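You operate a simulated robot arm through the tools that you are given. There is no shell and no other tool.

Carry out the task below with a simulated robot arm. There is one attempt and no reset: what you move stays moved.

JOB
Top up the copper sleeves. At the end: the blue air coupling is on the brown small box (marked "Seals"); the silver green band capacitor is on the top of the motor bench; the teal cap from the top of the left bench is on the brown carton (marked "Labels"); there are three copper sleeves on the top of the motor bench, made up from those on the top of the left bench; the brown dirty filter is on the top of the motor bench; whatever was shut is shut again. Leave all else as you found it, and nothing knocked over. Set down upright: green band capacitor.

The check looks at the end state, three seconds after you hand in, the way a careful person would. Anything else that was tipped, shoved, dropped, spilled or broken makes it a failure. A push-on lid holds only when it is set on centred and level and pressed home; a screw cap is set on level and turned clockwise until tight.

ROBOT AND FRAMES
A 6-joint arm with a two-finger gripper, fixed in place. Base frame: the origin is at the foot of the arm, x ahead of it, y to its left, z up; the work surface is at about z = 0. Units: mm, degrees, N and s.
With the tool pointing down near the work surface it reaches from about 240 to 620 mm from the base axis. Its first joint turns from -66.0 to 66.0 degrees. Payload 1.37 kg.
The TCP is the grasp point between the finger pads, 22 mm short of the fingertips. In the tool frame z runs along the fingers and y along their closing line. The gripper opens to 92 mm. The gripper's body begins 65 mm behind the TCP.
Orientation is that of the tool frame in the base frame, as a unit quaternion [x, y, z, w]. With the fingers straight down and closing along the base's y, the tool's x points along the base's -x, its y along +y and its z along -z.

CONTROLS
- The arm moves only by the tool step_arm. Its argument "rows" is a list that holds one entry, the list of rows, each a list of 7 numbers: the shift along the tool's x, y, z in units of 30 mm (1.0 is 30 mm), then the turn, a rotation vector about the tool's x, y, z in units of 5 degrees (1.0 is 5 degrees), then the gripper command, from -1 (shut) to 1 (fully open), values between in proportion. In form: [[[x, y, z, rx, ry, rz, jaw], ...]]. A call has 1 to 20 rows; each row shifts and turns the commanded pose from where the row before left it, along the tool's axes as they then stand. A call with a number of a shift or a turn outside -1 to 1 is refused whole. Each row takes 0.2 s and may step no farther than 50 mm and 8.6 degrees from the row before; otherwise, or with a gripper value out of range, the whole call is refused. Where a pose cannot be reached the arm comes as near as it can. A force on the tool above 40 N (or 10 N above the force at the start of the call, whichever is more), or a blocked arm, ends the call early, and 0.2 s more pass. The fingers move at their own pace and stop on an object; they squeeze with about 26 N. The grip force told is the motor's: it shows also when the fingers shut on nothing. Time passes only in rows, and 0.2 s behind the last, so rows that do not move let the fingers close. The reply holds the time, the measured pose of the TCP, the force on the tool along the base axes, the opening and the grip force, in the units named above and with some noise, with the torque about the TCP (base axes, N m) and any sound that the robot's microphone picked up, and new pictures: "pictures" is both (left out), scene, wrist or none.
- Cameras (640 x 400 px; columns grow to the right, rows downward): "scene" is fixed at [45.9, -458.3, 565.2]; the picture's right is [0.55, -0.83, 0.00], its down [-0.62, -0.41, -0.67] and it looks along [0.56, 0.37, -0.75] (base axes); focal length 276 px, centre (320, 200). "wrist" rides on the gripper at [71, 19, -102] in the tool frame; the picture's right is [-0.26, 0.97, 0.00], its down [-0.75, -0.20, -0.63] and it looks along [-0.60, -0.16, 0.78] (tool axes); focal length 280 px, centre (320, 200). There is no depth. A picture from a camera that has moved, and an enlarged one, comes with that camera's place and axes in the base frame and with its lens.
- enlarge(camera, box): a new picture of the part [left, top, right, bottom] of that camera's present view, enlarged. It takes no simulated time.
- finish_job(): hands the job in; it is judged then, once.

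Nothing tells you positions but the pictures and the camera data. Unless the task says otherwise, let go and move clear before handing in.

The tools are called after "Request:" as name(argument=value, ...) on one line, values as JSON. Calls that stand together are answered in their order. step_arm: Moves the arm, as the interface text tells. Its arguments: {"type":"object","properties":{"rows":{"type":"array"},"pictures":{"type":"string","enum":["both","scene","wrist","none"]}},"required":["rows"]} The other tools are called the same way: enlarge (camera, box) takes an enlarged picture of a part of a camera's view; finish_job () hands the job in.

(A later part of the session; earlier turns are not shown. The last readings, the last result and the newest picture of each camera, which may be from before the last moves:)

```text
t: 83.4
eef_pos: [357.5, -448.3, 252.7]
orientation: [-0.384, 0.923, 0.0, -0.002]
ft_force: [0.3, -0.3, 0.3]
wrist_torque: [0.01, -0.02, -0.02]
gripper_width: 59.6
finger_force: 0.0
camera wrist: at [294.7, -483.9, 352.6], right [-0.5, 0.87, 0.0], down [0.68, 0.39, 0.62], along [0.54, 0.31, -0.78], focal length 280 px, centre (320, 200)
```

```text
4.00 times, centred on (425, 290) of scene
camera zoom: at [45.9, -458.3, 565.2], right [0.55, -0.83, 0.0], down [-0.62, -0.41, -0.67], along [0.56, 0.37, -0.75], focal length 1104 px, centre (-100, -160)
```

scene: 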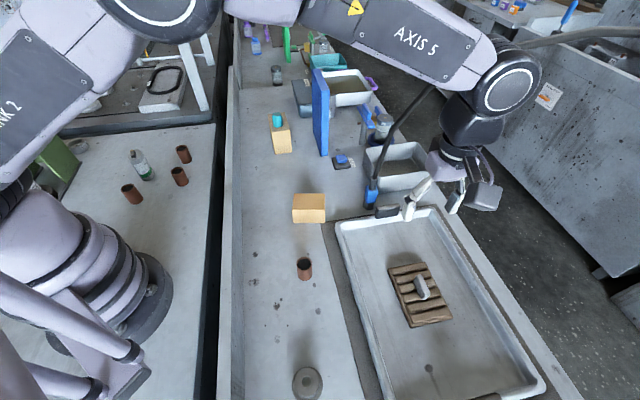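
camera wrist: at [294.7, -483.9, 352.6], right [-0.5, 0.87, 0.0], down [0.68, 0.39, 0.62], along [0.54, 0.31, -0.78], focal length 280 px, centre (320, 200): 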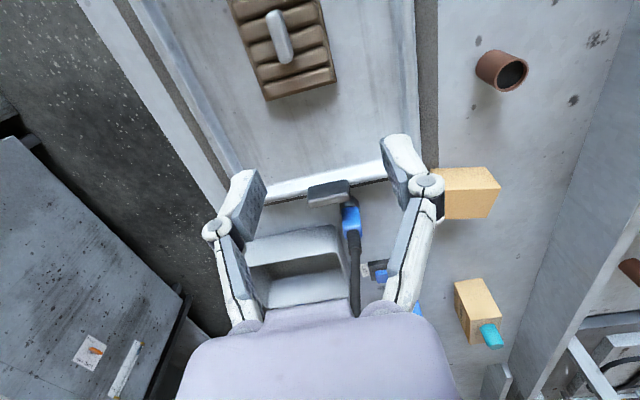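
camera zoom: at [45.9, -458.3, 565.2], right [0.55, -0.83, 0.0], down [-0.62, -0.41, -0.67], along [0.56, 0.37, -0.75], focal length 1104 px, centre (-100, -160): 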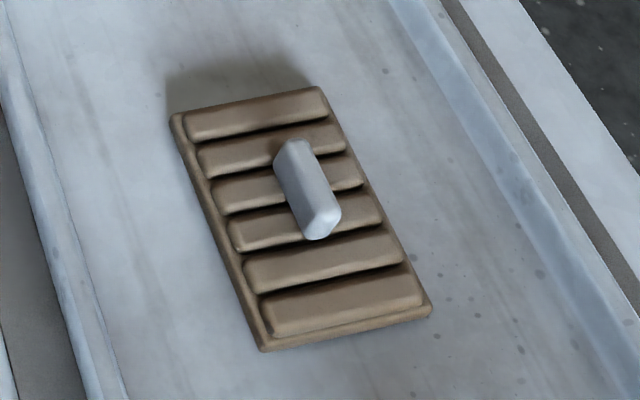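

The handle is a bar about 15×50 mm, long axis near 41.5°, top at roughly z=40. I'll align above it and lower partway.

Request:
step_arm(rows=[[[0, 0, 0, 0, 0, 0.74, -0.1], [0.276, -0.281, 0.8, 0, 0, 0, -0.1], [0.276, -0.281, 0.8, 0, 0, 0, -0.1], [0.276, -0.281, 0.8, 0, 0, 0, -0.1], [0.276, -0.281, 0.8, 0, 0, 0, -0.1], [0, 0, 0.6, 0, 0, 0, -0.1], [0, 0, 0, 0, 0, 0, -0.1]]])

Request:
enlarge(camera="wrist", box=[200, 20, 440, 200])

```text
t: 85.0
eef_pos: [355.2, -496.0, 135.7]
orientation: [-0.354, 0.935, 0.001, -0.001]
ft_force: [-0.5, -0.3, -0.2]
wrist_torque: [-0.02, -0.01, -0.01]
gripper_width: 41.4
finger_force: 0.0
camera wrist: at [290.3, -526.3, 236.2], right [-0.44, 0.9, 0.0], down [0.7, 0.34, 0.62], along [0.56, 0.28, -0.78], focal length 280 px, centre (320, 200)
```

scene: 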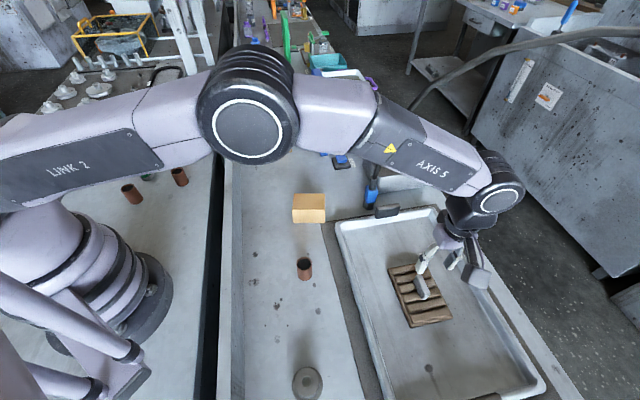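
wrist: 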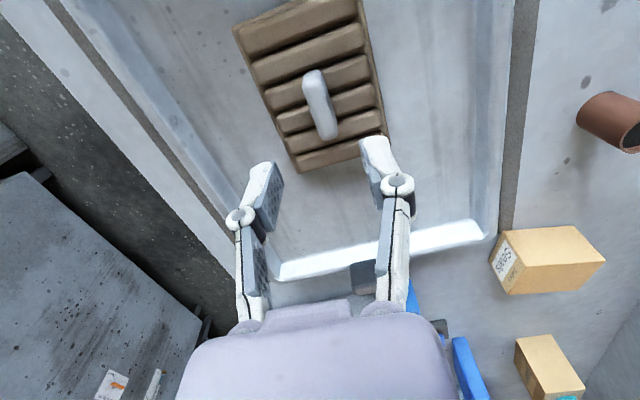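

```text
2.22 times, centred on (320, 110) of wrist
camera zoom: at [290.3, -526.3, 236.2], right [-0.44, 0.9, 0.0], down [0.7, 0.34, 0.62], along [0.56, 0.28, -0.78], focal length 623 px, centre (320, 400)
```

zoom: 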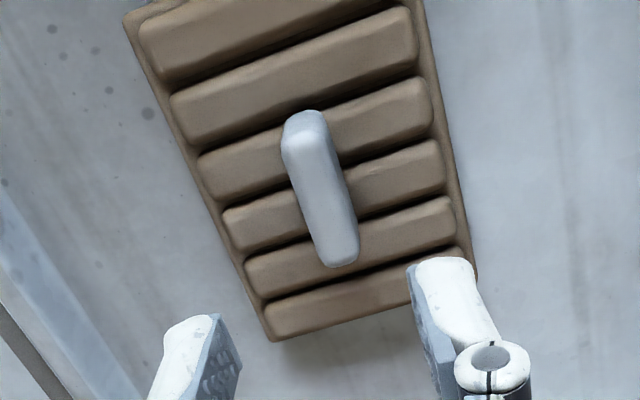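

Aligned. Lowering toward the handle.

Request:
step_arm(rows=[[[0, 0, 0.9, 0, 0, 0, -0.1], [0, 0, 0.9, 0, 0, 0, -0.1], [0, 0, 0.8, 0, 0, 0, -0.1], [0, 0, 0, 0, 0, 0, -0.1]]], pictures="wrist")

Request:
enlarge(camera="wrist", box=[220, 80, 420, 230])

```text
t: 86.0
eef_pos: [354.9, -494.5, 57.1]
orientation: [-0.353, 0.936, 0.001, -0.001]
ft_force: [1.1, -0.4, -0.7]
wrist_torque: [-0.01, 0.01, 0.0]
gripper_width: 41.3
finger_force: 0.0
camera wrist: at [289.8, -526.3, 158.5], right [-0.44, 0.9, 0.0], down [0.7, 0.34, 0.62], along [0.56, 0.28, -0.78], focal length 280 px, centre (320, 200)
```

wrist: 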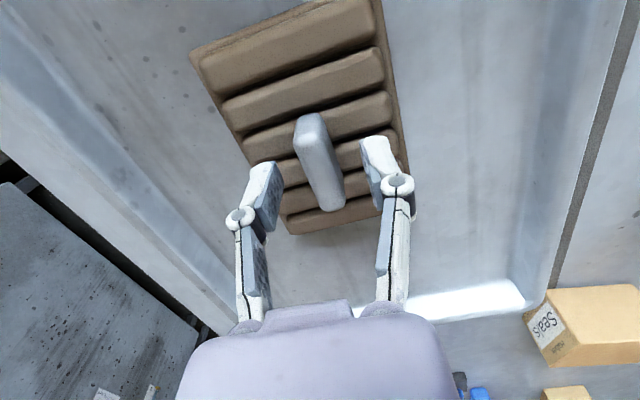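

```text
2.67 times, centred on (320, 155) of wrist
camera zoom: at [289.8, -526.3, 158.5], right [-0.44, 0.9, 0.0], down [0.7, 0.34, 0.62], along [0.56, 0.28, -0.78], focal length 748 px, centre (320, 320)
```

zoom: 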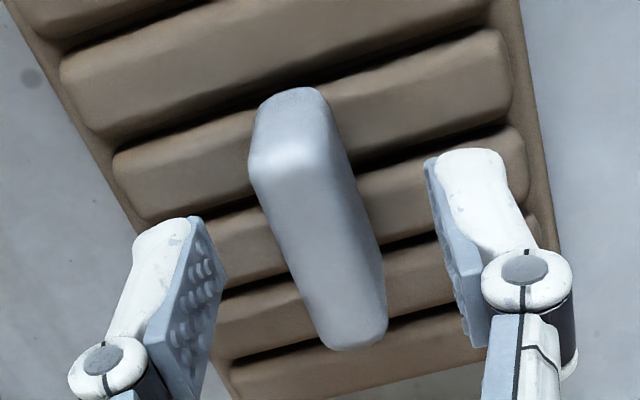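

The bar is between the fingers. I'll go down a few more millimetres while watching force.

Request:
step_arm(rows=[[[0, 0, 0.1, 0, 0, 0, -0.1], [0, 0, 0.07, 0, 0, 0, -0.1], [0, 0, 0, 0, 0, 0, -0.1]]], pictures="none")

Request:
step_arm(rows=[[[0, 0, 0.07, 0, 0, 0, -0.1], [0, 0, 0, 0, 0, 0, -0.1]]], pictures="wrist")

```text
t: 86.8
eef_pos: [356.2, -493.7, 53.6]
orientation: [-0.353, 0.936, 0.001, -0.001]
ft_force: [0.2, -0.5, 0.0]
wrist_torque: [-0.04, 0.01, 0.02]
gripper_width: 41.4
finger_force: 0.0
```

```text
t: 87.4
eef_pos: [355.3, -493.8, 50.5]
orientation: [-0.354, 0.935, -0.001, -0.001]
ft_force: [0.1, -0.2, -0.2]
wrist_torque: [-0.01, 0.01, -0.01]
gripper_width: 41.6
finger_force: 0.1
camera wrist: at [290.0, -526.2, 151.9], right [-0.44, 0.9, 0.0], down [0.7, 0.35, 0.62], along [0.56, 0.28, -0.78], focal length 280 px, centre (320, 200)
```

wrist: 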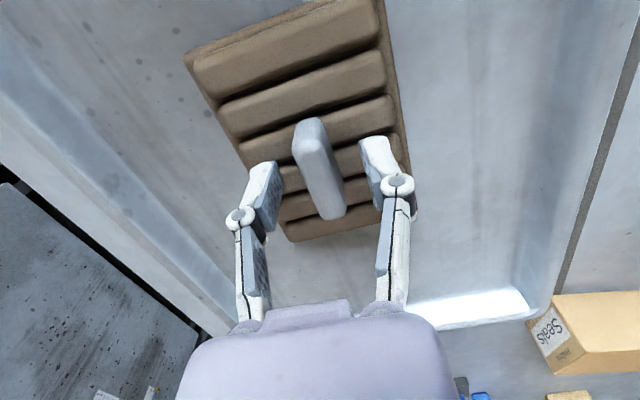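

Request:
step_arm(rows=[[[0, 0, 0.07, 0, 0, 0, -0.1], [0, 0, 0, 0, 0, 0, -0.1]]], pictures="none")

Request:
step_arm(rows=[[[0, 0, 0.07, 0, 0, 0, -0.1], [0, 0, 0, 0, 0, 0, -0.1]]], pictures="none")

```text
t: 88.0
eef_pos: [353.9, -494.6, 48.6]
orientation: [-0.353, 0.935, 0.0, -0.001]
ft_force: [-0.2, -0.1, -0.6]
wrist_torque: [-0.01, 0.0, -0.02]
gripper_width: 41.7
finger_force: 0.1
```

```text
t: 88.6
eef_pos: [355.0, -494.5, 47.1]
orientation: [-0.354, 0.935, -0.001, -0.001]
ft_force: [0.1, 0.7, 2.6]
wrist_torque: [0.01, 0.0, 0.0]
gripper_width: 41.2
finger_force: 0.7
```

Light contact with the filter face; I'll back off a touch and close on the bar.

Request:
step_arm(rows=[[[0, 0, -0.05, 0, 0, 0, -0.1], [0, 0, 0, 0, 0, 0, -1], [0, 0, 0, 0, 0, 0, -1], [0, 0, 0, 0, 0, 0, -1], [0, 0, 0, 0, 0, 0, -1]]], pictures="wrist")

```text
t: 89.8
eef_pos: [355.8, -494.5, 49.2]
orientation: [-0.354, 0.935, 0.0, -0.001]
ft_force: [0.0, -0.5, 9.7]
wrist_torque: [0.0, 0.0, 0.2]
gripper_width: 13.1
finger_force: 25.8
camera wrist: at [290.3, -526.4, 149.9], right [-0.44, 0.9, 0.0], down [0.7, 0.35, 0.62], along [0.56, 0.27, -0.78], focal length 280 px, centre (320, 200)
```

wrist: 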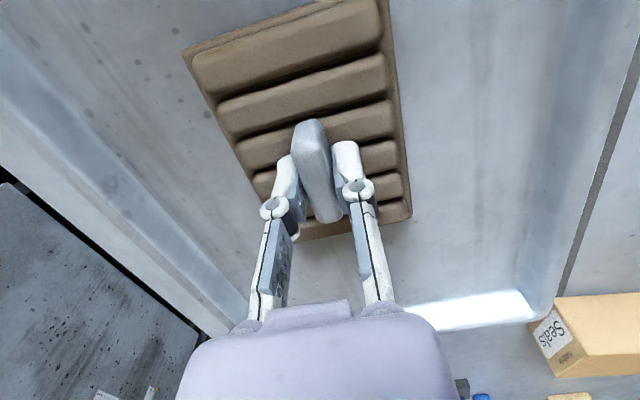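

Gripped the bar at 13 mm. Lifting slowly.

Request:
step_arm(rows=[[[0, 0, -0.2, 0, 0, 0, -1], [0, 0, -0.3, 0, 0, 0, -1], [0, 0, -0.5, 0, 0, 0, -1], [0, 0, -0.5, 0, 0, 0, -1], [0, 0, 0, 0, 0, 0, -1]]])

```text
t: 91.0
eef_pos: [355.0, -494.2, 92.8]
orientation: [-0.354, 0.935, 0.0, -0.002]
ft_force: [0.4, 0.1, -0.1]
wrist_torque: [0.0, 0.0, 0.0]
gripper_width: 13.2
finger_force: 25.9
camera wrist: at [290.2, -525.8, 194.2], right [-0.44, 0.9, 0.0], down [0.7, 0.34, 0.62], along [0.56, 0.28, -0.78], focal length 280 px, centre (320, 200)
```

scene: 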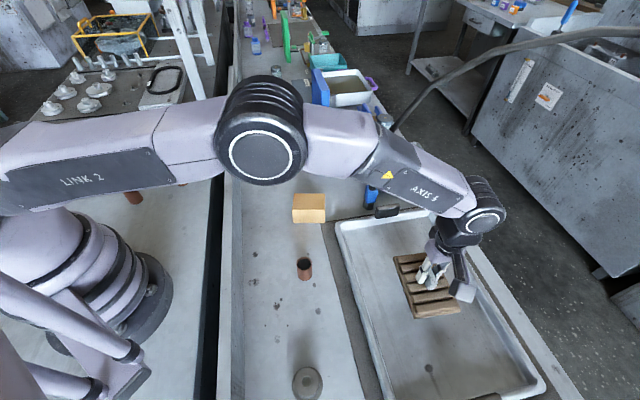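
wrist: 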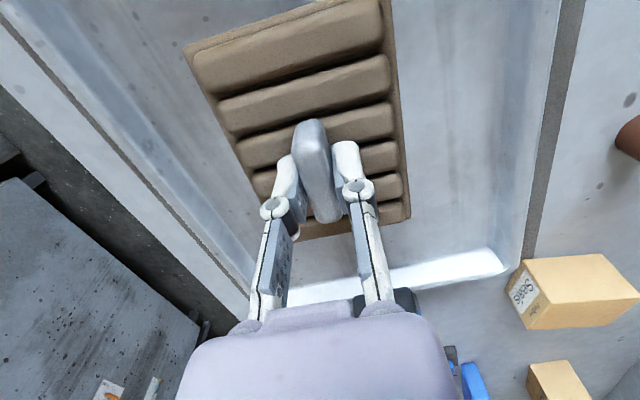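

The filter is lifted level. I'll raise it well clear and carry it around to the motor bench.

Request:
step_arm(rows=[[[0, 0, -0.8, 0, 0, 0, -1], [0, 0, -0.95, 0, 0, 0, -1], [0, 0, -0.95, 0, 0, 0, -1], [0, 0, -0.95, 0, 0, 0, -1], [0, 0, -0.95, 0, 0, 0, -1], [-0.4, 0.45, -0.6, 0, 0, 0, -1], [-0.778, 0.903, 0, 0, 0, 0, -1], [-0.778, 0.903, 0, 0, 0, 0, -1], [-0.778, 0.903, 0, 0, 0, 0, -1], [-0.778, 0.903, 0, 0, 0, 0, -1], [-0.778, 0.903, 0, 0, 0, 0, -1], [-0.778, 0.903, 0, 0, 0, 0, -1], [-0.778, 0.903, 0, 0, 0, 0, -1], [-0.778, 0.903, 0, 0, 0, 0, -1], [-0.778, 0.903, 0, 0, 0, 0, -1], [-0.778, 0.903, 0, 0, 0, 0, -1], [-0.778, 0.903, 0, 0, 0, 0, -1], [-0.778, 0.903, 0, 0, 0, 0, -1]]])

```text
t: 94.8
eef_pos: [349.9, -46.2, 248.8]
orientation: [-0.353, 0.936, -0.001, -0.001]
ft_force: [-0.4, 0.1, -0.5]
wrist_torque: [-0.06, -0.02, 0.05]
gripper_width: 13.1
finger_force: 26.1
camera wrist: at [284.8, -78.2, 349.7], right [-0.44, 0.9, 0.0], down [0.7, 0.34, 0.62], along [0.56, 0.28, -0.78], focal length 280 px, centre (320, 200)
```

scene: 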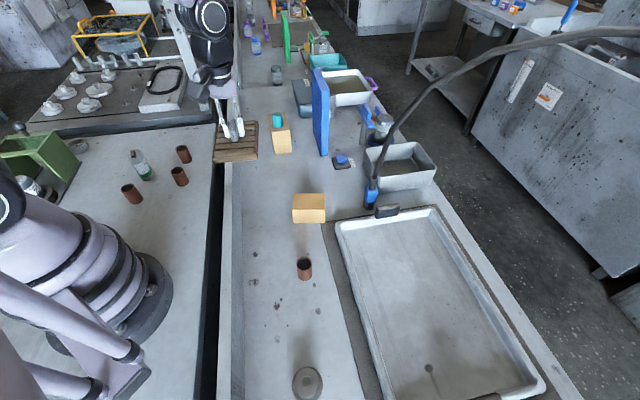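
wrist: 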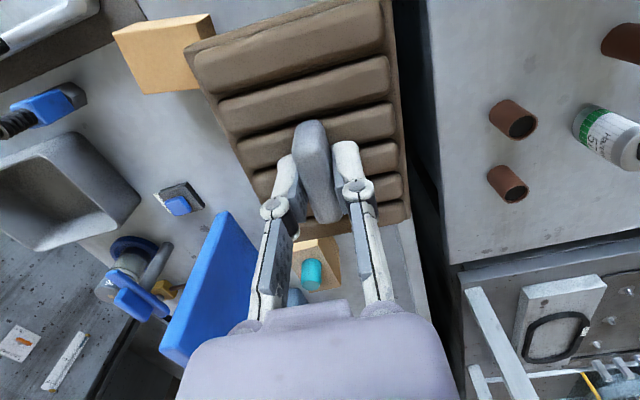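

Held steady. Continuing to the drop spot near (345, 400).

Request:
step_arm(rows=[[[-0.809, 0.938, 0, 0, 0, 0, -1], [-0.809, 0.938, 0, 0, 0, 0, -1], [-0.809, 0.938, 0, 0, 0, 0, -1], [-0.809, 0.938, 0, 0, 0, 0, -1], [-0.809, 0.938, 0, 0, 0, 0, -1], [-0.809, 0.938, 0, 0, 0, 0, -1], [-0.809, 0.938, 0, 0, 0, 0, -1], [-0.809, 0.938, 0, 0, 0, 0, -1], [-0.809, 0.938, 0, 0, 0, 0, -1], [-0.809, 0.938, 0, 0, 0, 0, -1], [-0.809, 0.938, 0, 0, 0, 0, -1], [-0.809, 0.938, 0, 0, 0, 0, -1], [0, 0, 0, 0, 0, 0, -1]]])

```text
t: 97.6
eef_pos: [346.1, 398.5, 249.2]
orientation: [-0.353, 0.936, 0.001, -0.001]
ft_force: [0.6, 0.2, -2.2]
wrist_torque: [0.0, -0.01, 0.02]
gripper_width: 12.8
finger_force: 25.4
camera wrist: at [280.9, 366.7, 349.7], right [-0.44, 0.9, 0.0], down [0.7, 0.35, 0.62], along [0.56, 0.28, -0.78], focal length 280 px, centre (320, 200)
```

scene: 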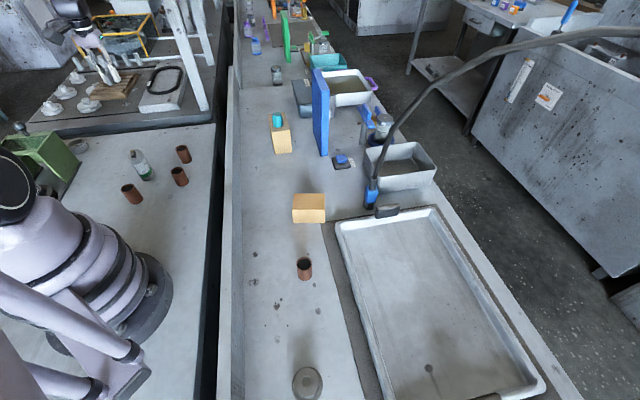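
wrist: 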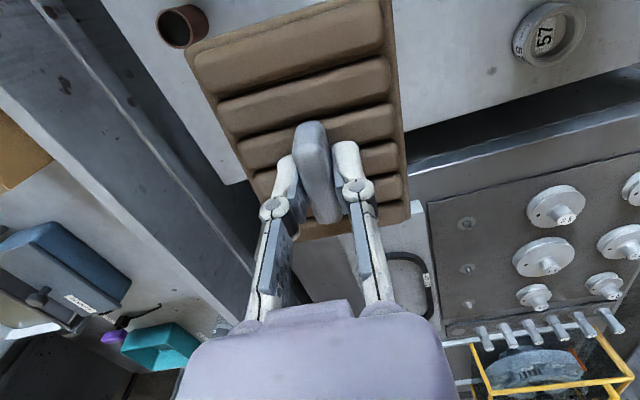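

The spot is on the bench top with margin to the edge. Lowering toward the surface.

Request:
step_arm(rows=[[[0, 0, 0.9, 0, 0, 0, -1], [0, 0, 0.9, 0, 0, 0, -1], [0, 0, 0.9, 0, 0, 0, -1], [0, 0, 0.9, 0, 0, 0, -1], [0, 0, 0.9, 0, 0, 0, -1], [0, 0, 0.9, 0, 0, 0, -1], [0, 0, 0.9, 0, 0, 0, -1], [0, 0, 0, 0, 0, 0, -1]]])

```text
t: 99.4
eef_pos: [346.2, 398.4, 60.3]
orientation: [-0.354, 0.935, 0.001, -0.001]
ft_force: [-0.7, 0.0, -0.8]
wrist_torque: [0.01, 0.01, 0.01]
gripper_width: 13.1
finger_force: 25.8
camera wrist: at [280.6, 366.2, 161.1], right [-0.44, 0.9, 0.0], down [0.7, 0.34, 0.62], along [0.56, 0.28, -0.78], focal length 280 px, centre (320, 200)
```

scene: 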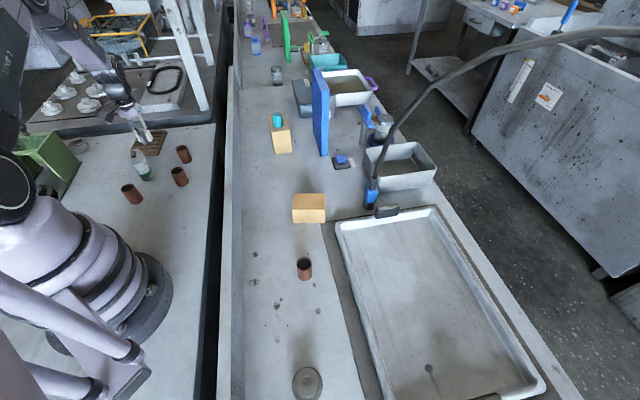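
wrist: 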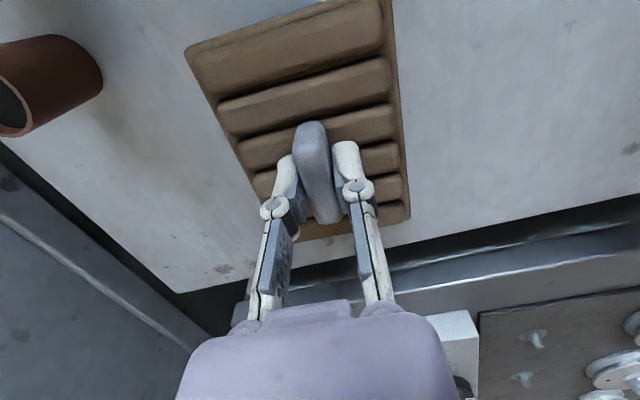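

Request:
step_arm(rows=[[[0, 0, 0.1, 0, 0, 0, -1], [0, 0, 0.1, 0, 0, 0, -1], [0, 0, 0.1, 0, 0, 0, -1], [0, 0, 0, 0, 0, 0, -1]]], pictures="none")

Request:
step_arm(rows=[[[0, 0, 0.06, 0, 0, 0, -1], [0, 0, 0, 0, 0, 0, -1]]], pictures="none")

Request:
step_arm(rows=[[[0, 0, 0.06, 0, 0, 0, -1], [0, 0, 0, 0, 0, 0, -1]]], pictures="none")

```text
t: 100.4
eef_pos: [346.8, 396.7, 51.3]
orientation: [-0.353, 0.935, 0.0, -0.002]
ft_force: [0.2, -0.2, -1.2]
wrist_torque: [-0.01, -0.02, 0.04]
gripper_width: 13.0
finger_force: 26.4
```

```text
t: 101.0
eef_pos: [344.7, 396.9, 49.9]
orientation: [-0.354, 0.935, 0.0, -0.001]
ft_force: [-0.2, -0.4, -1.1]
wrist_torque: [0.01, -0.02, 0.0]
gripper_width: 13.3
finger_force: 25.9
```

```text
t: 101.6
eef_pos: [345.2, 398.7, 47.9]
orientation: [-0.353, 0.936, 0.001, -0.001]
ft_force: [0.3, 0.2, -0.8]
wrist_torque: [0.02, 0.01, 0.0]
gripper_width: 13.1
finger_force: 26.3
```

Request:
step_arm(rows=[[[0, 0, 0.06, 0, 0, 0, -1], [0, 0, 0, 0, 0, 0, -1]]], pictures="none")

Request:
step_arm(rows=[[[0, 0, 0.05, 0, 0, 0, -1], [0, 0, 0, 0, 0, 0, -1]]], pictures="none")

Request:
step_arm(rows=[[[0, 0, 0.05, 0, 0, 0, -1], [0, 0, 0, 0, 0, 0, -1]]], pictures="wrist")

```text
t: 102.2
eef_pos: [346.0, 398.3, 46.5]
orientation: [-0.354, 0.935, -0.001, -0.001]
ft_force: [0.2, 1.2, -0.3]
wrist_torque: [-0.04, 0.02, 0.01]
gripper_width: 13.1
finger_force: 26.6
```

```text
t: 102.8
eef_pos: [345.2, 398.2, 43.8]
orientation: [-0.353, 0.935, 0.0, -0.001]
ft_force: [0.1, -0.2, -1.5]
wrist_torque: [-0.01, 0.01, -0.01]
gripper_width: 13.1
finger_force: 26.1
```

```text
t: 103.4
eef_pos: [346.6, 398.7, 42.1]
orientation: [-0.353, 0.936, 0.0, -0.001]
ft_force: [0.3, 0.9, -0.8]
wrist_torque: [-0.01, 0.02, 0.0]
gripper_width: 13.4
finger_force: 25.5
camera wrist: at [280.7, 366.9, 143.6], right [-0.44, 0.9, 0.0], down [0.7, 0.34, 0.62], along [0.56, 0.28, -0.78], focal length 280 px, centre (320, 200)
```

wrist: 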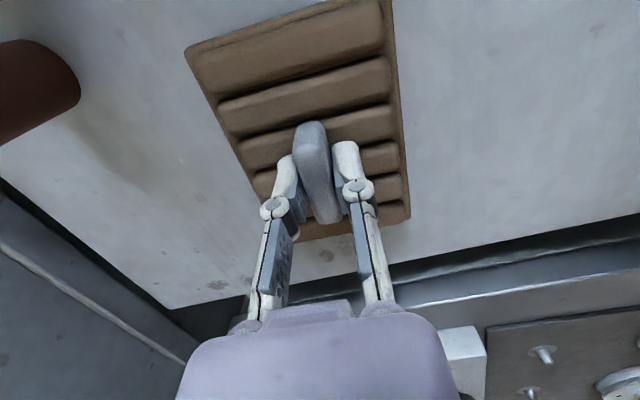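

Request:
step_arm(rows=[[[0, 0, 0.05, 0, 0, 0, -1], [0, 0, 0, 0, 0, 0, -1]]], pictures="none")

Request:
step_arm(rows=[[[0, 0, 0.05, 0, 0, 0, -1], [0, 0, 0, 0, 0, 0, -1]]], pictures="none")

Request:
step_arm(rows=[[[0, 0, 0.04, 0, 0, 0, -1], [0, 0, 0, 0, 0, 0, -1]]], pictures="none")

```text
t: 104.0
eef_pos: [346.2, 398.2, 41.6]
orientation: [-0.353, 0.936, 0.0, -0.001]
ft_force: [0.2, -0.3, -0.2]
wrist_torque: [-0.02, 0.03, -0.01]
gripper_width: 13.2
finger_force: 26.1
```

```text
t: 104.6
eef_pos: [346.4, 398.0, 38.9]
orientation: [-0.353, 0.936, 0.0, -0.001]
ft_force: [-1.4, -0.6, 3.1]
wrist_torque: [-0.06, 0.05, 0.0]
gripper_width: 13.3
finger_force: 25.9
```

```text
t: 105.2
eef_pos: [347.0, 398.8, 40.3]
orientation: [-0.353, 0.935, 0.0, -0.001]
ft_force: [-4.6, -8.1, 22.4]
wrist_torque: [-0.26, 0.19, 0.02]
gripper_width: 13.3
finger_force: 26.2
```

Contact at about 40 mm. Ease off, open, and rise.

Request:
step_arm(rows=[[[0, 0, -0.04, 0, 0, 0, -1], [0, 0, 0, 0, 0, 0, -0.5], [0, 0, 0, 0, 0, 0, -0.3], [0, 0, 0, 0, 0, 0, -0.1], [0, 0, 0, 0, 0, 0, -0.1], [0, 0, -0.3, 0, 0, 0, -0.1], [0, 0, -0.8, 0, 0, 0, -0.1], [0, 0, -1, 0, 0, 0, -0.1], [0, 0, -1, 0, 0, 0, -0.1], [0, 0, -1, 0, 0, 0, -0.1], [0, 0, -1, 0, 0, 0, -0.1], [0, 0, -1, 0, 0, 0, -0.1]]])

```text
t: 107.8
eef_pos: [345.8, 398.1, 223.8]
orientation: [-0.353, 0.936, 0.001, -0.001]
ft_force: [-0.2, -1.3, -0.4]
wrist_torque: [0.0, 0.03, -0.02]
gripper_width: 41.4
finger_force: 0.0
camera wrist: at [280.1, 366.7, 324.6], right [-0.44, 0.9, 0.0], down [0.7, 0.35, 0.62], along [0.56, 0.28, -0.78], focal length 280 px, centre (320, 200)
```

scene: 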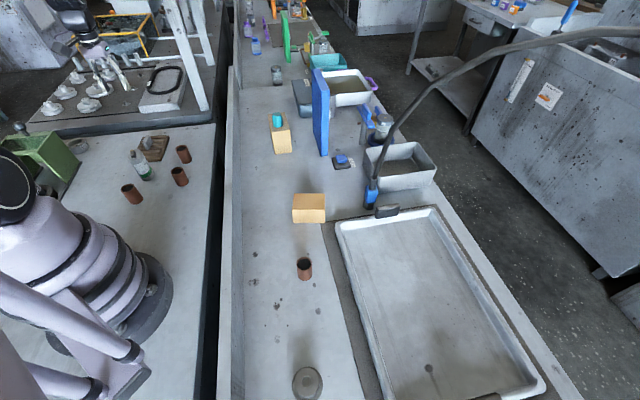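
wrist: 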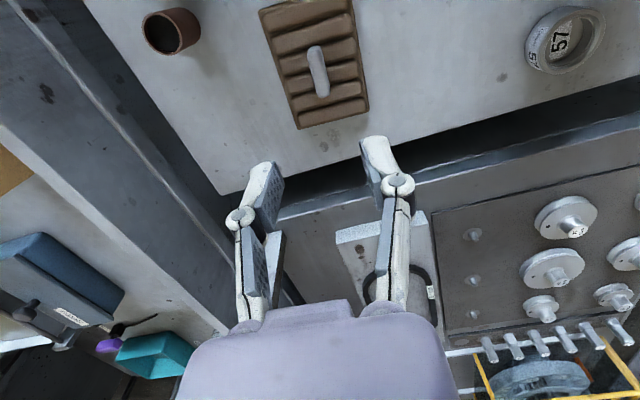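

The filter lies flat on the motor bench. Now the blue coupling: it stands nearly upright around (516, -301) with the hose rising from its top, so I'll go and look at it closely from the robot side.

Request:
step_arm(rows=[[[0.638, -0.972, -0.06, 0, 0, 0, 0.3], [0.638, -0.972, -0.06, 0, 0, 0, 0.3], [0.638, -0.972, -0.06, 0, 0, 0, 0.3], [0.638, -0.972, -0.06, 0, 0, 0, 0.3], [0.638, -0.972, -0.06, 0, 0, 0, 0.3], [0.638, -0.972, -0.06, 0, 0, 0, 0.3], [0.638, -0.972, -0.06, 0, 0, 0, 0.3], [0.638, -0.972, -0.06, 0, 0, 0, 0.3], [0.638, -0.972, -0.06, 0, 0, 0, 0.3], [0.638, -0.972, -0.06, 0, 0, 0, 0.3], [0.638, -0.972, -0.06, 0, 0, 0, 0.3], [0.638, -0.972, -0.06, 0, 0, 0, 0.3], [0.638, -0.972, -0.06, 0, 0, 0, 0.3], [0.638, -0.972, -0.06, 0, 0, 0, 0.3], [0.638, -0.972, -0.06, 0, 0, 0, 0.3]]], pictures="none")

Request:
step_arm(rows=[[[0, 0, 0, 0, 0, 1, 0.3], [0, 0, 0, 0, 0, 1, 0.3], [0, 0, 0, 0, 0, 1, 0.3], [0, 0, 0, 0, 0, 1, 0.3], [0, 0, 0, 0, 0, 1, 0.3], [0, 0, 0, 0, 0, 1, 0.3], [0, 0, 0, 0, 0, 1, 0.3], [0, 0, 0, 0, 0, 1, 0.3], [0, 0, 0, 0, 0, 1, 0.3], [0, 0, 0, 0, 0, 1, 0.3], [0, 0, 0, 0, 0, 1, 0.3], [0, 0, 0, 0, 0, 1, 0.3], [0, 0, 0, 0, 0, 1, 0.3], [0, 0, 0, 0, 0, 1, 0.3], [0, 0, 0, 0, 0, 1, 0.3], [0, 0, 0, 0, 0, 1, 0.3], [0, 0, 0, 0, 0, 1, 0.3], [0, 0, 0, 0, 0, 0.88, 0.3]]])

Request:
enlarge(camera="wrist", box=[220, 100, 440, 300])

Request:
enlarge(camera="scene", box=[280, 20, 640, 245])

```text
t: 111.0
eef_pos: [422.4, -119.0, 250.1]
orientation: [-0.353, 0.935, 0.001, -0.001]
ft_force: [0.1, -0.1, 0.5]
wrist_torque: [-0.01, -0.01, -0.03]
gripper_width: 60.1
finger_force: 0.0
```

```text
t: 114.8
eef_pos: [420.6, -120.5, 249.2]
orientation: [0.408, 0.913, -0.001, -0.001]
ft_force: [-1.3, 0.0, -0.4]
wrist_torque: [0.01, -0.01, -0.01]
gripper_width: 59.8
finger_force: 0.0
camera wrist: at [388.7, -53.2, 350.6], right [0.89, 0.45, 0.0], down [0.35, -0.7, 0.62], along [0.28, -0.56, -0.78], focal length 280 px, centre (320, 200)
```

scene: 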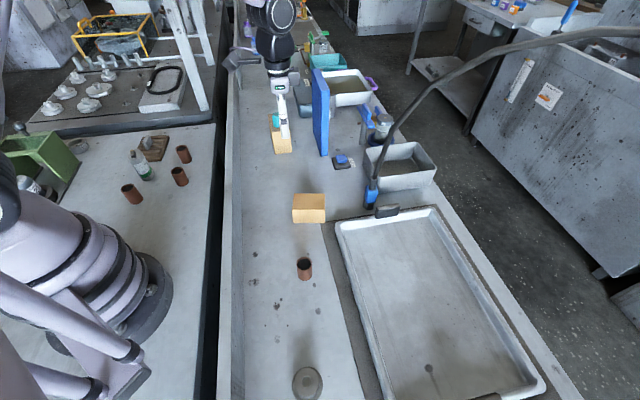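
wrist: 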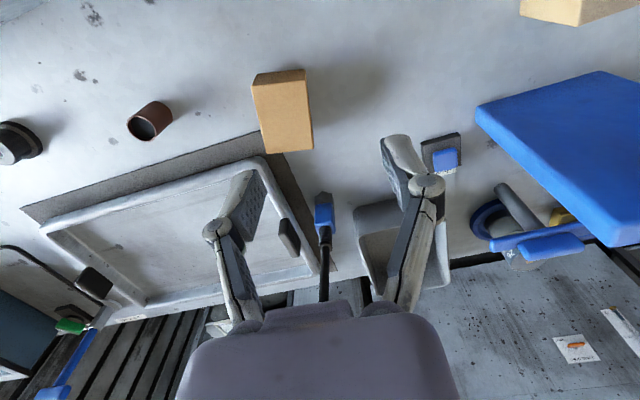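

```text
2.00 times, centred on (330, 200) of wrist
camera zoom: at [388.7, -53.2, 350.6], right [0.89, 0.45, 0.0], down [0.35, -0.7, 0.62], along [0.28, -0.56, -0.78], focal length 561 px, centre (300, 200)
```

zoom: 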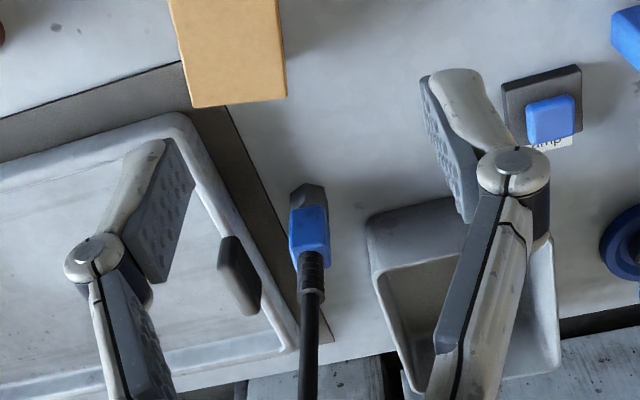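

```text
1.78 times, centred on (460, 132) of scene
camera zoom: at [45.9, -458.3, 565.2], right [0.55, -0.83, 0.0], down [-0.62, -0.41, -0.67], along [0.56, 0.37, -0.75], focal length 491 px, centre (71, 320)
```

zoom: 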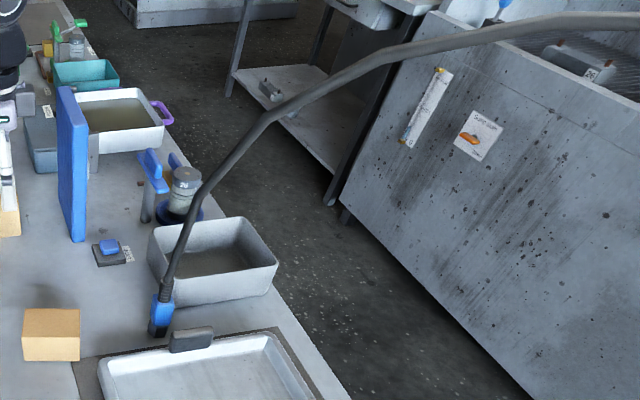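

Request:
enlarge(camera="wrist", box=[295, 180, 360, 260])

Request:
enlarge(camera="scene", box=[345, 160, 410, 220])

```text
5.00 times, centred on (328, 220) of wrist
camera zoom: at [388.7, -53.2, 350.6], right [0.89, 0.45, 0.0], down [0.35, -0.7, 0.62], along [0.28, -0.56, -0.78], focal length 1402 px, centre (282, 100)
```

zoom: 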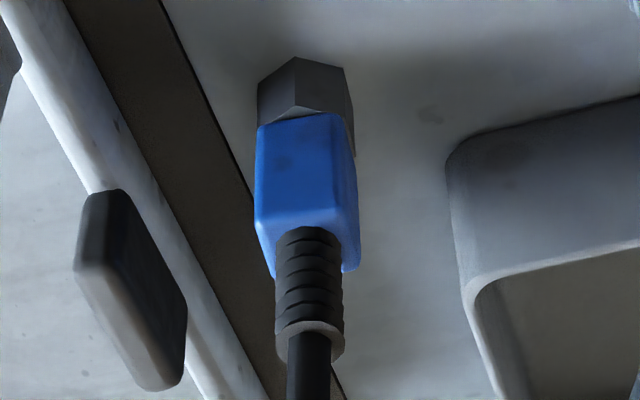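

```text
6.67 times, centred on (378, 190) of scene
camera zoom: at [45.9, -458.3, 565.2], right [0.55, -0.83, 0.0], down [-0.62, -0.41, -0.67], along [0.56, 0.37, -0.75], focal length 1840 px, centre (-63, 267)
```

zoom: 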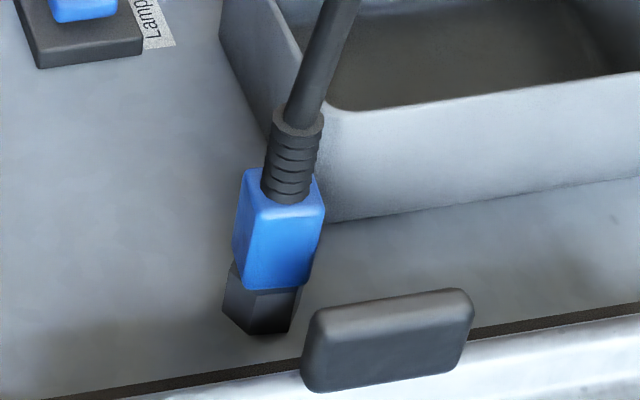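

The coupling is a hex nut, blue block (about 22 mm wide along 40°) and strain relief, hose straight above. I'll tilt the gripper about 32° so that it reaches in from the robot's side under the hose.

Request:
step_arm(rows=[[[0, 0, 0, 0, 0, 0.36, 0.0], [0, 0, 0, 0, -0.9, 0, 0.0], [0, 0, 0, 0, -0.9, 0, 0.0], [0, 0, 0, 0, -0.9, 0, 0.0], [0, 0, 0, 0, -0.9, 0, 0.0], [0, 0, 0, 0, -0.9, 0, 0.0], [0, 0, 0, 0, -0.9, 0, 0.0], [0, 0, 0, 0, -1.0, 0, 0.0], [0, 0, 0, 0, 0, 0, 0.0]]])

```text
t: 116.8
eef_pos: [420.6, -119.9, 249.0]
orientation: [0.405, 0.872, -0.116, 0.249]
ft_force: [0.2, 0.2, 0.5]
wrist_torque: [0.02, -0.03, 0.01]
gripper_width: 45.6
finger_force: 0.1
camera wrist: at [362.3, -19.0, 297.4], right [0.88, 0.45, 0.14], down [0.04, -0.37, 0.93], along [0.47, -0.81, -0.34], focal length 280 px, centre (320, 200)
```

scene: 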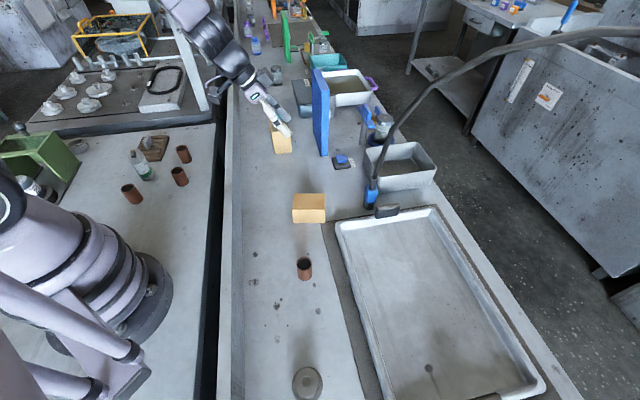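
wrist: 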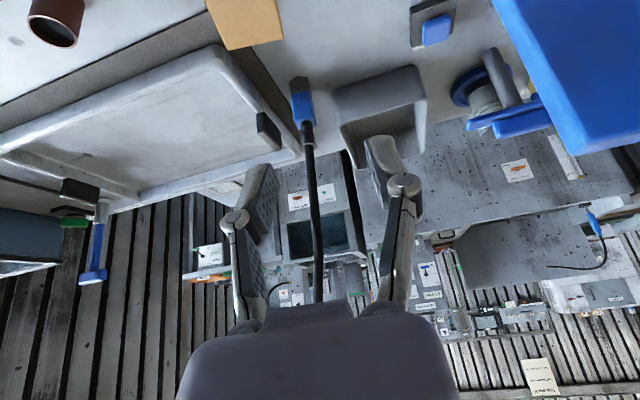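

Tilt achieved. Moving to a pre-grasp point behind the coupling.

Request:
step_arm(rows=[[[-0.309, -0.208, 0.833, 0, 0, 0, 0.0], [-0.309, -0.208, 0.833, 0, 0, 0, 0.0], [-0.309, -0.208, 0.833, 0, 0, 0, 0.0], [-0.309, -0.208, 0.833, 0, 0, 0, 0.0], [-0.309, -0.208, 0.833, 0, 0, 0, 0.0], [-0.309, -0.208, 0.833, 0, 0, 0, 0.0], [-0.309, -0.208, 0.833, 0, 0, 0, 0.0], [0, 0, 0, 0, 0, 0, 0.0]]])

Request:
enlarge(camera="wrist", box=[220, 40, 420, 200])

Request:
enlarge(camera="scene", box=[320, 110, 440, 230])

```text
t: 118.6
eef_pos: [483.5, -259.8, 135.6]
orientation: [0.405, 0.872, -0.117, 0.25]
ft_force: [0.2, 0.3, -0.7]
wrist_torque: [0.03, -0.01, 0.0]
gripper_width: 46.1
finger_force: 0.1
camera wrist: at [424.6, -159.9, 183.5], right [0.88, 0.45, 0.14], down [0.04, -0.37, 0.93], along [0.47, -0.81, -0.34], focal length 280 px, centre (320, 200)
```

scene: 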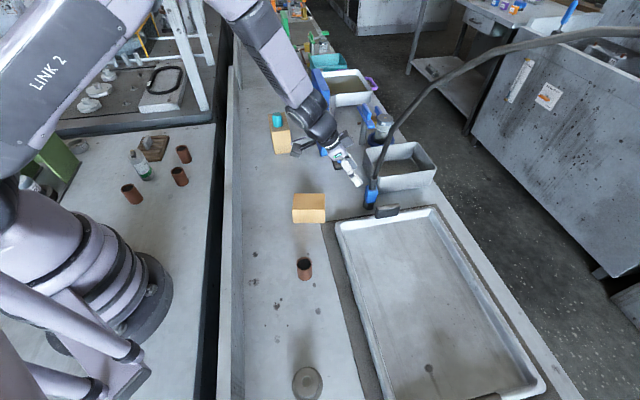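
wrist: 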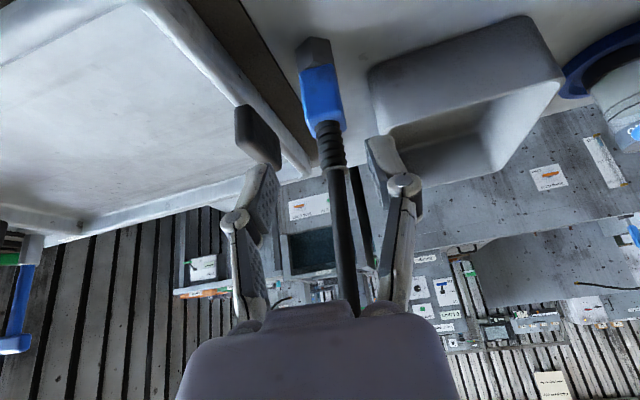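

```text
2.50 times, centred on (320, 120) of wrist
camera zoom: at [424.6, -159.9, 183.5], right [0.88, 0.45, 0.14], down [0.04, -0.37, 0.93], along [0.47, -0.81, -0.34], focal length 701 px, centre (320, 400)
```

zoom: 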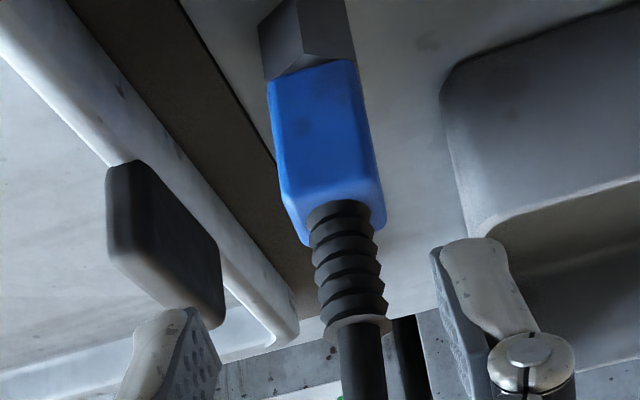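

```text
3.33 times, centred on (380, 170) of scene
camera zoom: at [45.9, -458.3, 565.2], right [0.55, -0.83, 0.0], down [-0.62, -0.41, -0.67], along [0.56, 0.37, -0.75], focal length 920 px, centre (120, 300)
```

zoom: 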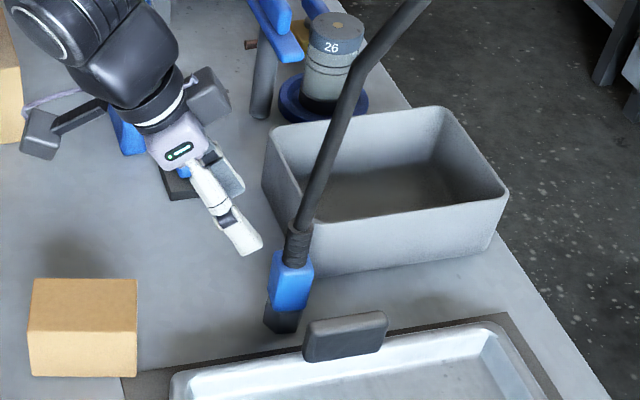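

Request:
enlarge(camera="scene", box=[280, 95, 380, 195])

```text
4.00 times, centred on (330, 145) of scene
camera zoom: at [45.9, -458.3, 565.2], right [0.55, -0.83, 0.0], down [-0.62, -0.41, -0.67], along [0.56, 0.37, -0.75], focal length 1104 px, centre (280, 420)
```

zoom: 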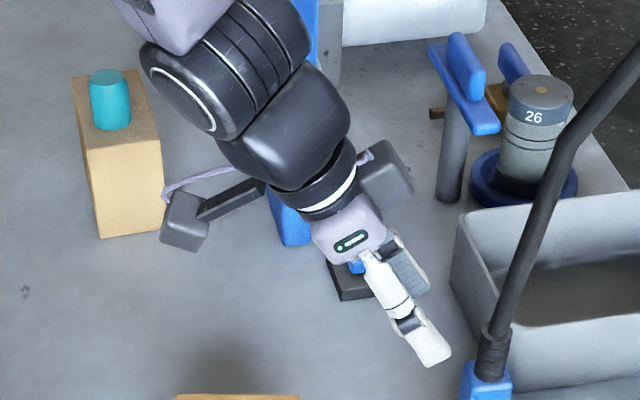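

There's a junction box on the gripper's outer side and the camera would come low over the "Seals" box from this side. I'll back out and instead approach from the tray side (fingers pointing toward +40°, tilted), which gives more room.

Request:
step_arm(rows=[[[0, 0, -1, 0, 0, 0, 0.0], [0, 0, -1, 0, 0, 0, 0.0], [0, 0, -1, 0, 0, 0, 0.0], [0, 0, -1, 0, 0, 0, 0.0], [0, 0, 0, 0, 0.9, 0, 0.0], [0, 0, 0, 0, 0.9, 0, 0.0], [0, 0, 0, 0, 0.9, 0, 0.0], [0, 0, 0, 0, 0.9, 0, 0.0], [0, 0, 0, 0, 0.9, 0, 0.0], [0, 0, 0, 0, 0.9, 0, 0.0], [0, 0, 0, 0, 1.0, 0, 0.0]]], pictures="none")

Request:
step_arm(rows=[[[0, 0, 0, 0, 0, -1, 0.0], [0, 0, 0, 0, 0, -1, 0.0], [0, 0, 0, 0, 0, -1, 0.0], [0, 0, 0, 0, 0, -1, 0.0], [0, 0, 0, 0, 0, -1, 0.0], [0, 0, 0, 0, 0, -1, 0.0], [0, 0, 0, 0, 0, -1, 0.0], [0, 0, 0, 0, 0, -1, 0.0], [0, 0, 0, 0, 0, -1, 0.0], [0, 0, 0, 0, 0, -1, 0.0], [0, 0, 0, 0, 0, -1, 0.0], [0, 0, 0, 0, 0, -1, 0.0], [0, 0, 0, 0, 0, -1, 0.0], [0, 0, 0, 0, 0, -1, 0.0], [0, 0, 0, 0, 0, -1, 0.0], [0, 0, 0, 0, 0, -1, 0.0], [0, 0, 0, 0, 0, -1, 0.0], [0, 0, 0, 0, 0, -1, 0.0]]], pictures="none")

```text
t: 121.0
eef_pos: [441.3, -211.9, 237.0]
orientation: [0.421, 0.907, 0.0, -0.001]
ft_force: [-0.5, -0.7, -0.5]
wrist_torque: [-0.01, -0.01, -0.01]
gripper_width: 46.1
finger_force: 0.1
```

```text
t: 124.8
eef_pos: [442.7, -211.3, 237.5]
orientation: [-0.345, 0.939, 0.0, -0.001]
ft_force: [0.3, -0.5, 0.0]
wrist_torque: [0.01, 0.02, -0.02]
gripper_width: 46.2
finger_force: 0.1
```

Request:
step_arm(rows=[[[0.83, -0.81, 0.14, 0, 0, 0, 0.0], [0.83, -0.81, 0.14, 0, 0, 0, 0.0], [0.83, -0.81, 0.14, 0, 0, 0, 0.0], [0.83, -0.81, 0.14, 0, 0, 0, 0.0], [0, 0, 0, 0, -0.933, 0, 0.0], [0, 0, 0, 0, -0.933, 0, 0.0], [0, 0, 0, 0, -0.933, 0, 0.0], [0, 0, 0, 0, -0.933, 0, 0.0], [0, 0, 0, 0, -0.933, 0, 0.0], [0, 0, 0, 0, -0.933, 0, 0.0], [0, 0, 0, 0, -0.933, 0, 0.0], [0, 0, 0, 0, -0.933, 0, 0.0], [0, 0, 0, 0, -0.933, 0, 0.0], [0, 0, 0, 0, 0, 0, 0.0]]])

Request:
enlarge(camera="scene", box=[340, 60, 520, 230])

```text
t: 127.8
eef_pos: [428.3, -350.1, 220.9]
orientation: [-0.321, 0.877, 0.123, 0.336]
ft_force: [-0.5, 0.5, -1.1]
wrist_torque: [0.0, 0.01, 0.0]
gripper_width: 46.2
finger_force: 0.1
camera wrist: at [324.7, -413.1, 248.0], right [-0.47, 0.86, 0.18], down [0.24, -0.07, 0.97], along [0.85, 0.5, -0.18], focal length 280 px, centre (320, 200)
```

scene: 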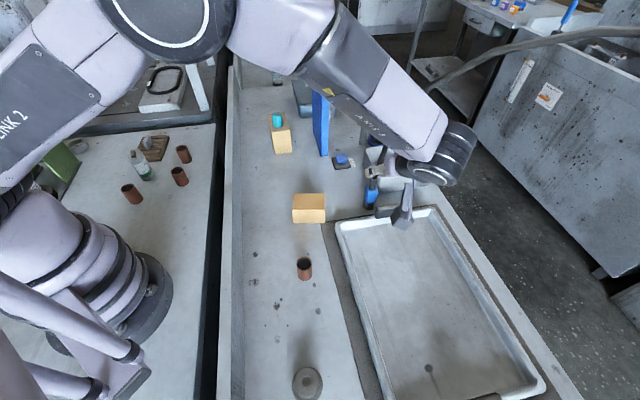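
wrist: 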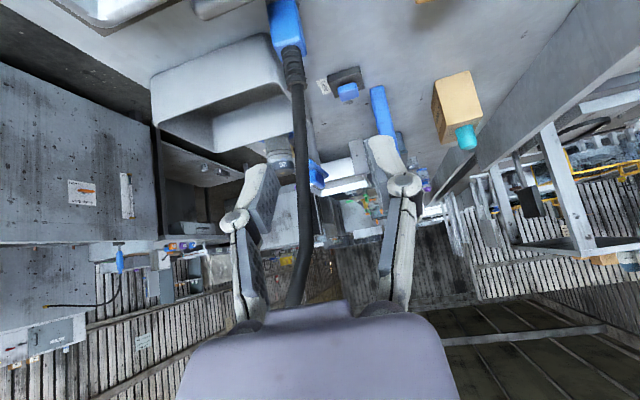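

```text
2.35 times, centred on (430, 145) of scene
camera zoom: at [45.9, -458.3, 565.2], right [0.55, -0.83, 0.0], down [-0.62, -0.41, -0.67], along [0.56, 0.37, -0.75], focal length 649 px, centre (61, 329)
```

zoom: 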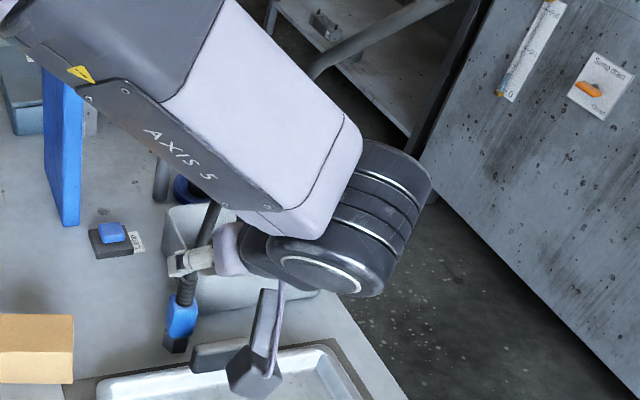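

Pose reached with the hose well clear in front of the gripper. Moving to the pre-grasp point, about 90 mm behind the coupling along the finger direction.

Request:
step_arm(rows=[[[0.361, -0.161, 0.8625, 0, 0, 0, 0.0], [0.361, -0.161, 0.8625, 0, 0, 0, 0.0], [0.361, -0.161, 0.8625, 0, 0, 0, 0.0], [0.361, -0.161, 0.8625, 0, 0, 0, 0.0], [0, 0, 0, 0, 0, 0, 0.0]]])

Request:
enlarge(camera="wrist", box=[200, 0, 440, 200])

Request:
enlarge(camera="scene", box=[340, 110, 500, 250])

```text
t: 129.0
eef_pos: [469.6, -341.9, 114.6]
orientation: [-0.32, 0.877, 0.123, 0.336]
ft_force: [-0.7, -0.3, -0.1]
wrist_torque: [0.01, 0.01, 0.01]
gripper_width: 46.0
finger_force: 0.0
camera wrist: at [365.5, -404.8, 142.5], right [-0.47, 0.86, 0.18], down [0.24, -0.06, 0.97], along [0.85, 0.5, -0.18], focal length 280 px, centre (320, 200)
```

scene: 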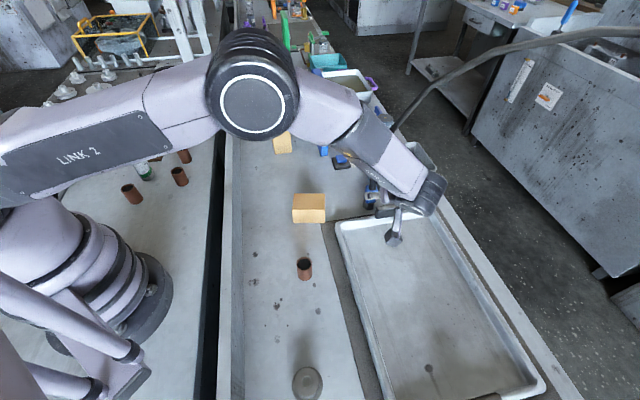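
wrist: 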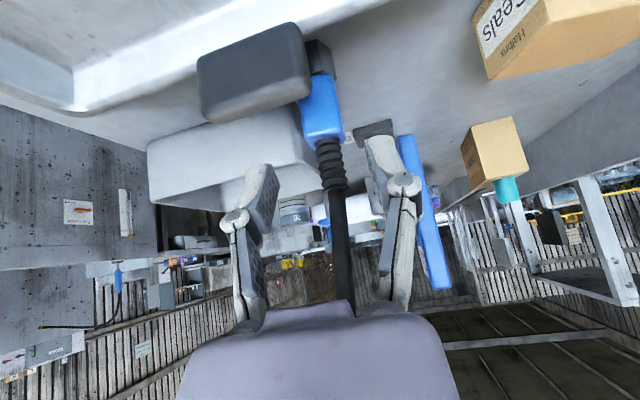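

```text
2.00 times, centred on (320, 100) of wrist
camera zoom: at [365.5, -404.8, 142.5], right [-0.47, 0.86, 0.18], down [0.24, -0.06, 0.97], along [0.85, 0.5, -0.18], focal length 561 px, centre (320, 400)
```

zoom: 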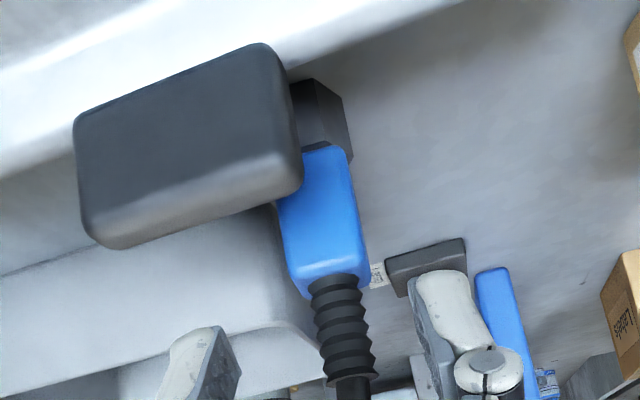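

```text
2.86 times, centred on (420, 180) of scene
camera zoom: at [45.9, -458.3, 565.2], right [0.55, -0.83, 0.0], down [-0.62, -0.41, -0.67], along [0.56, 0.37, -0.75], focal length 788 px, centre (34, 257)
```

zoom: 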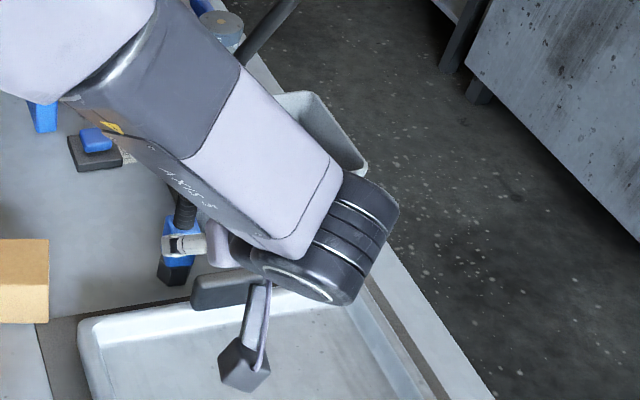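

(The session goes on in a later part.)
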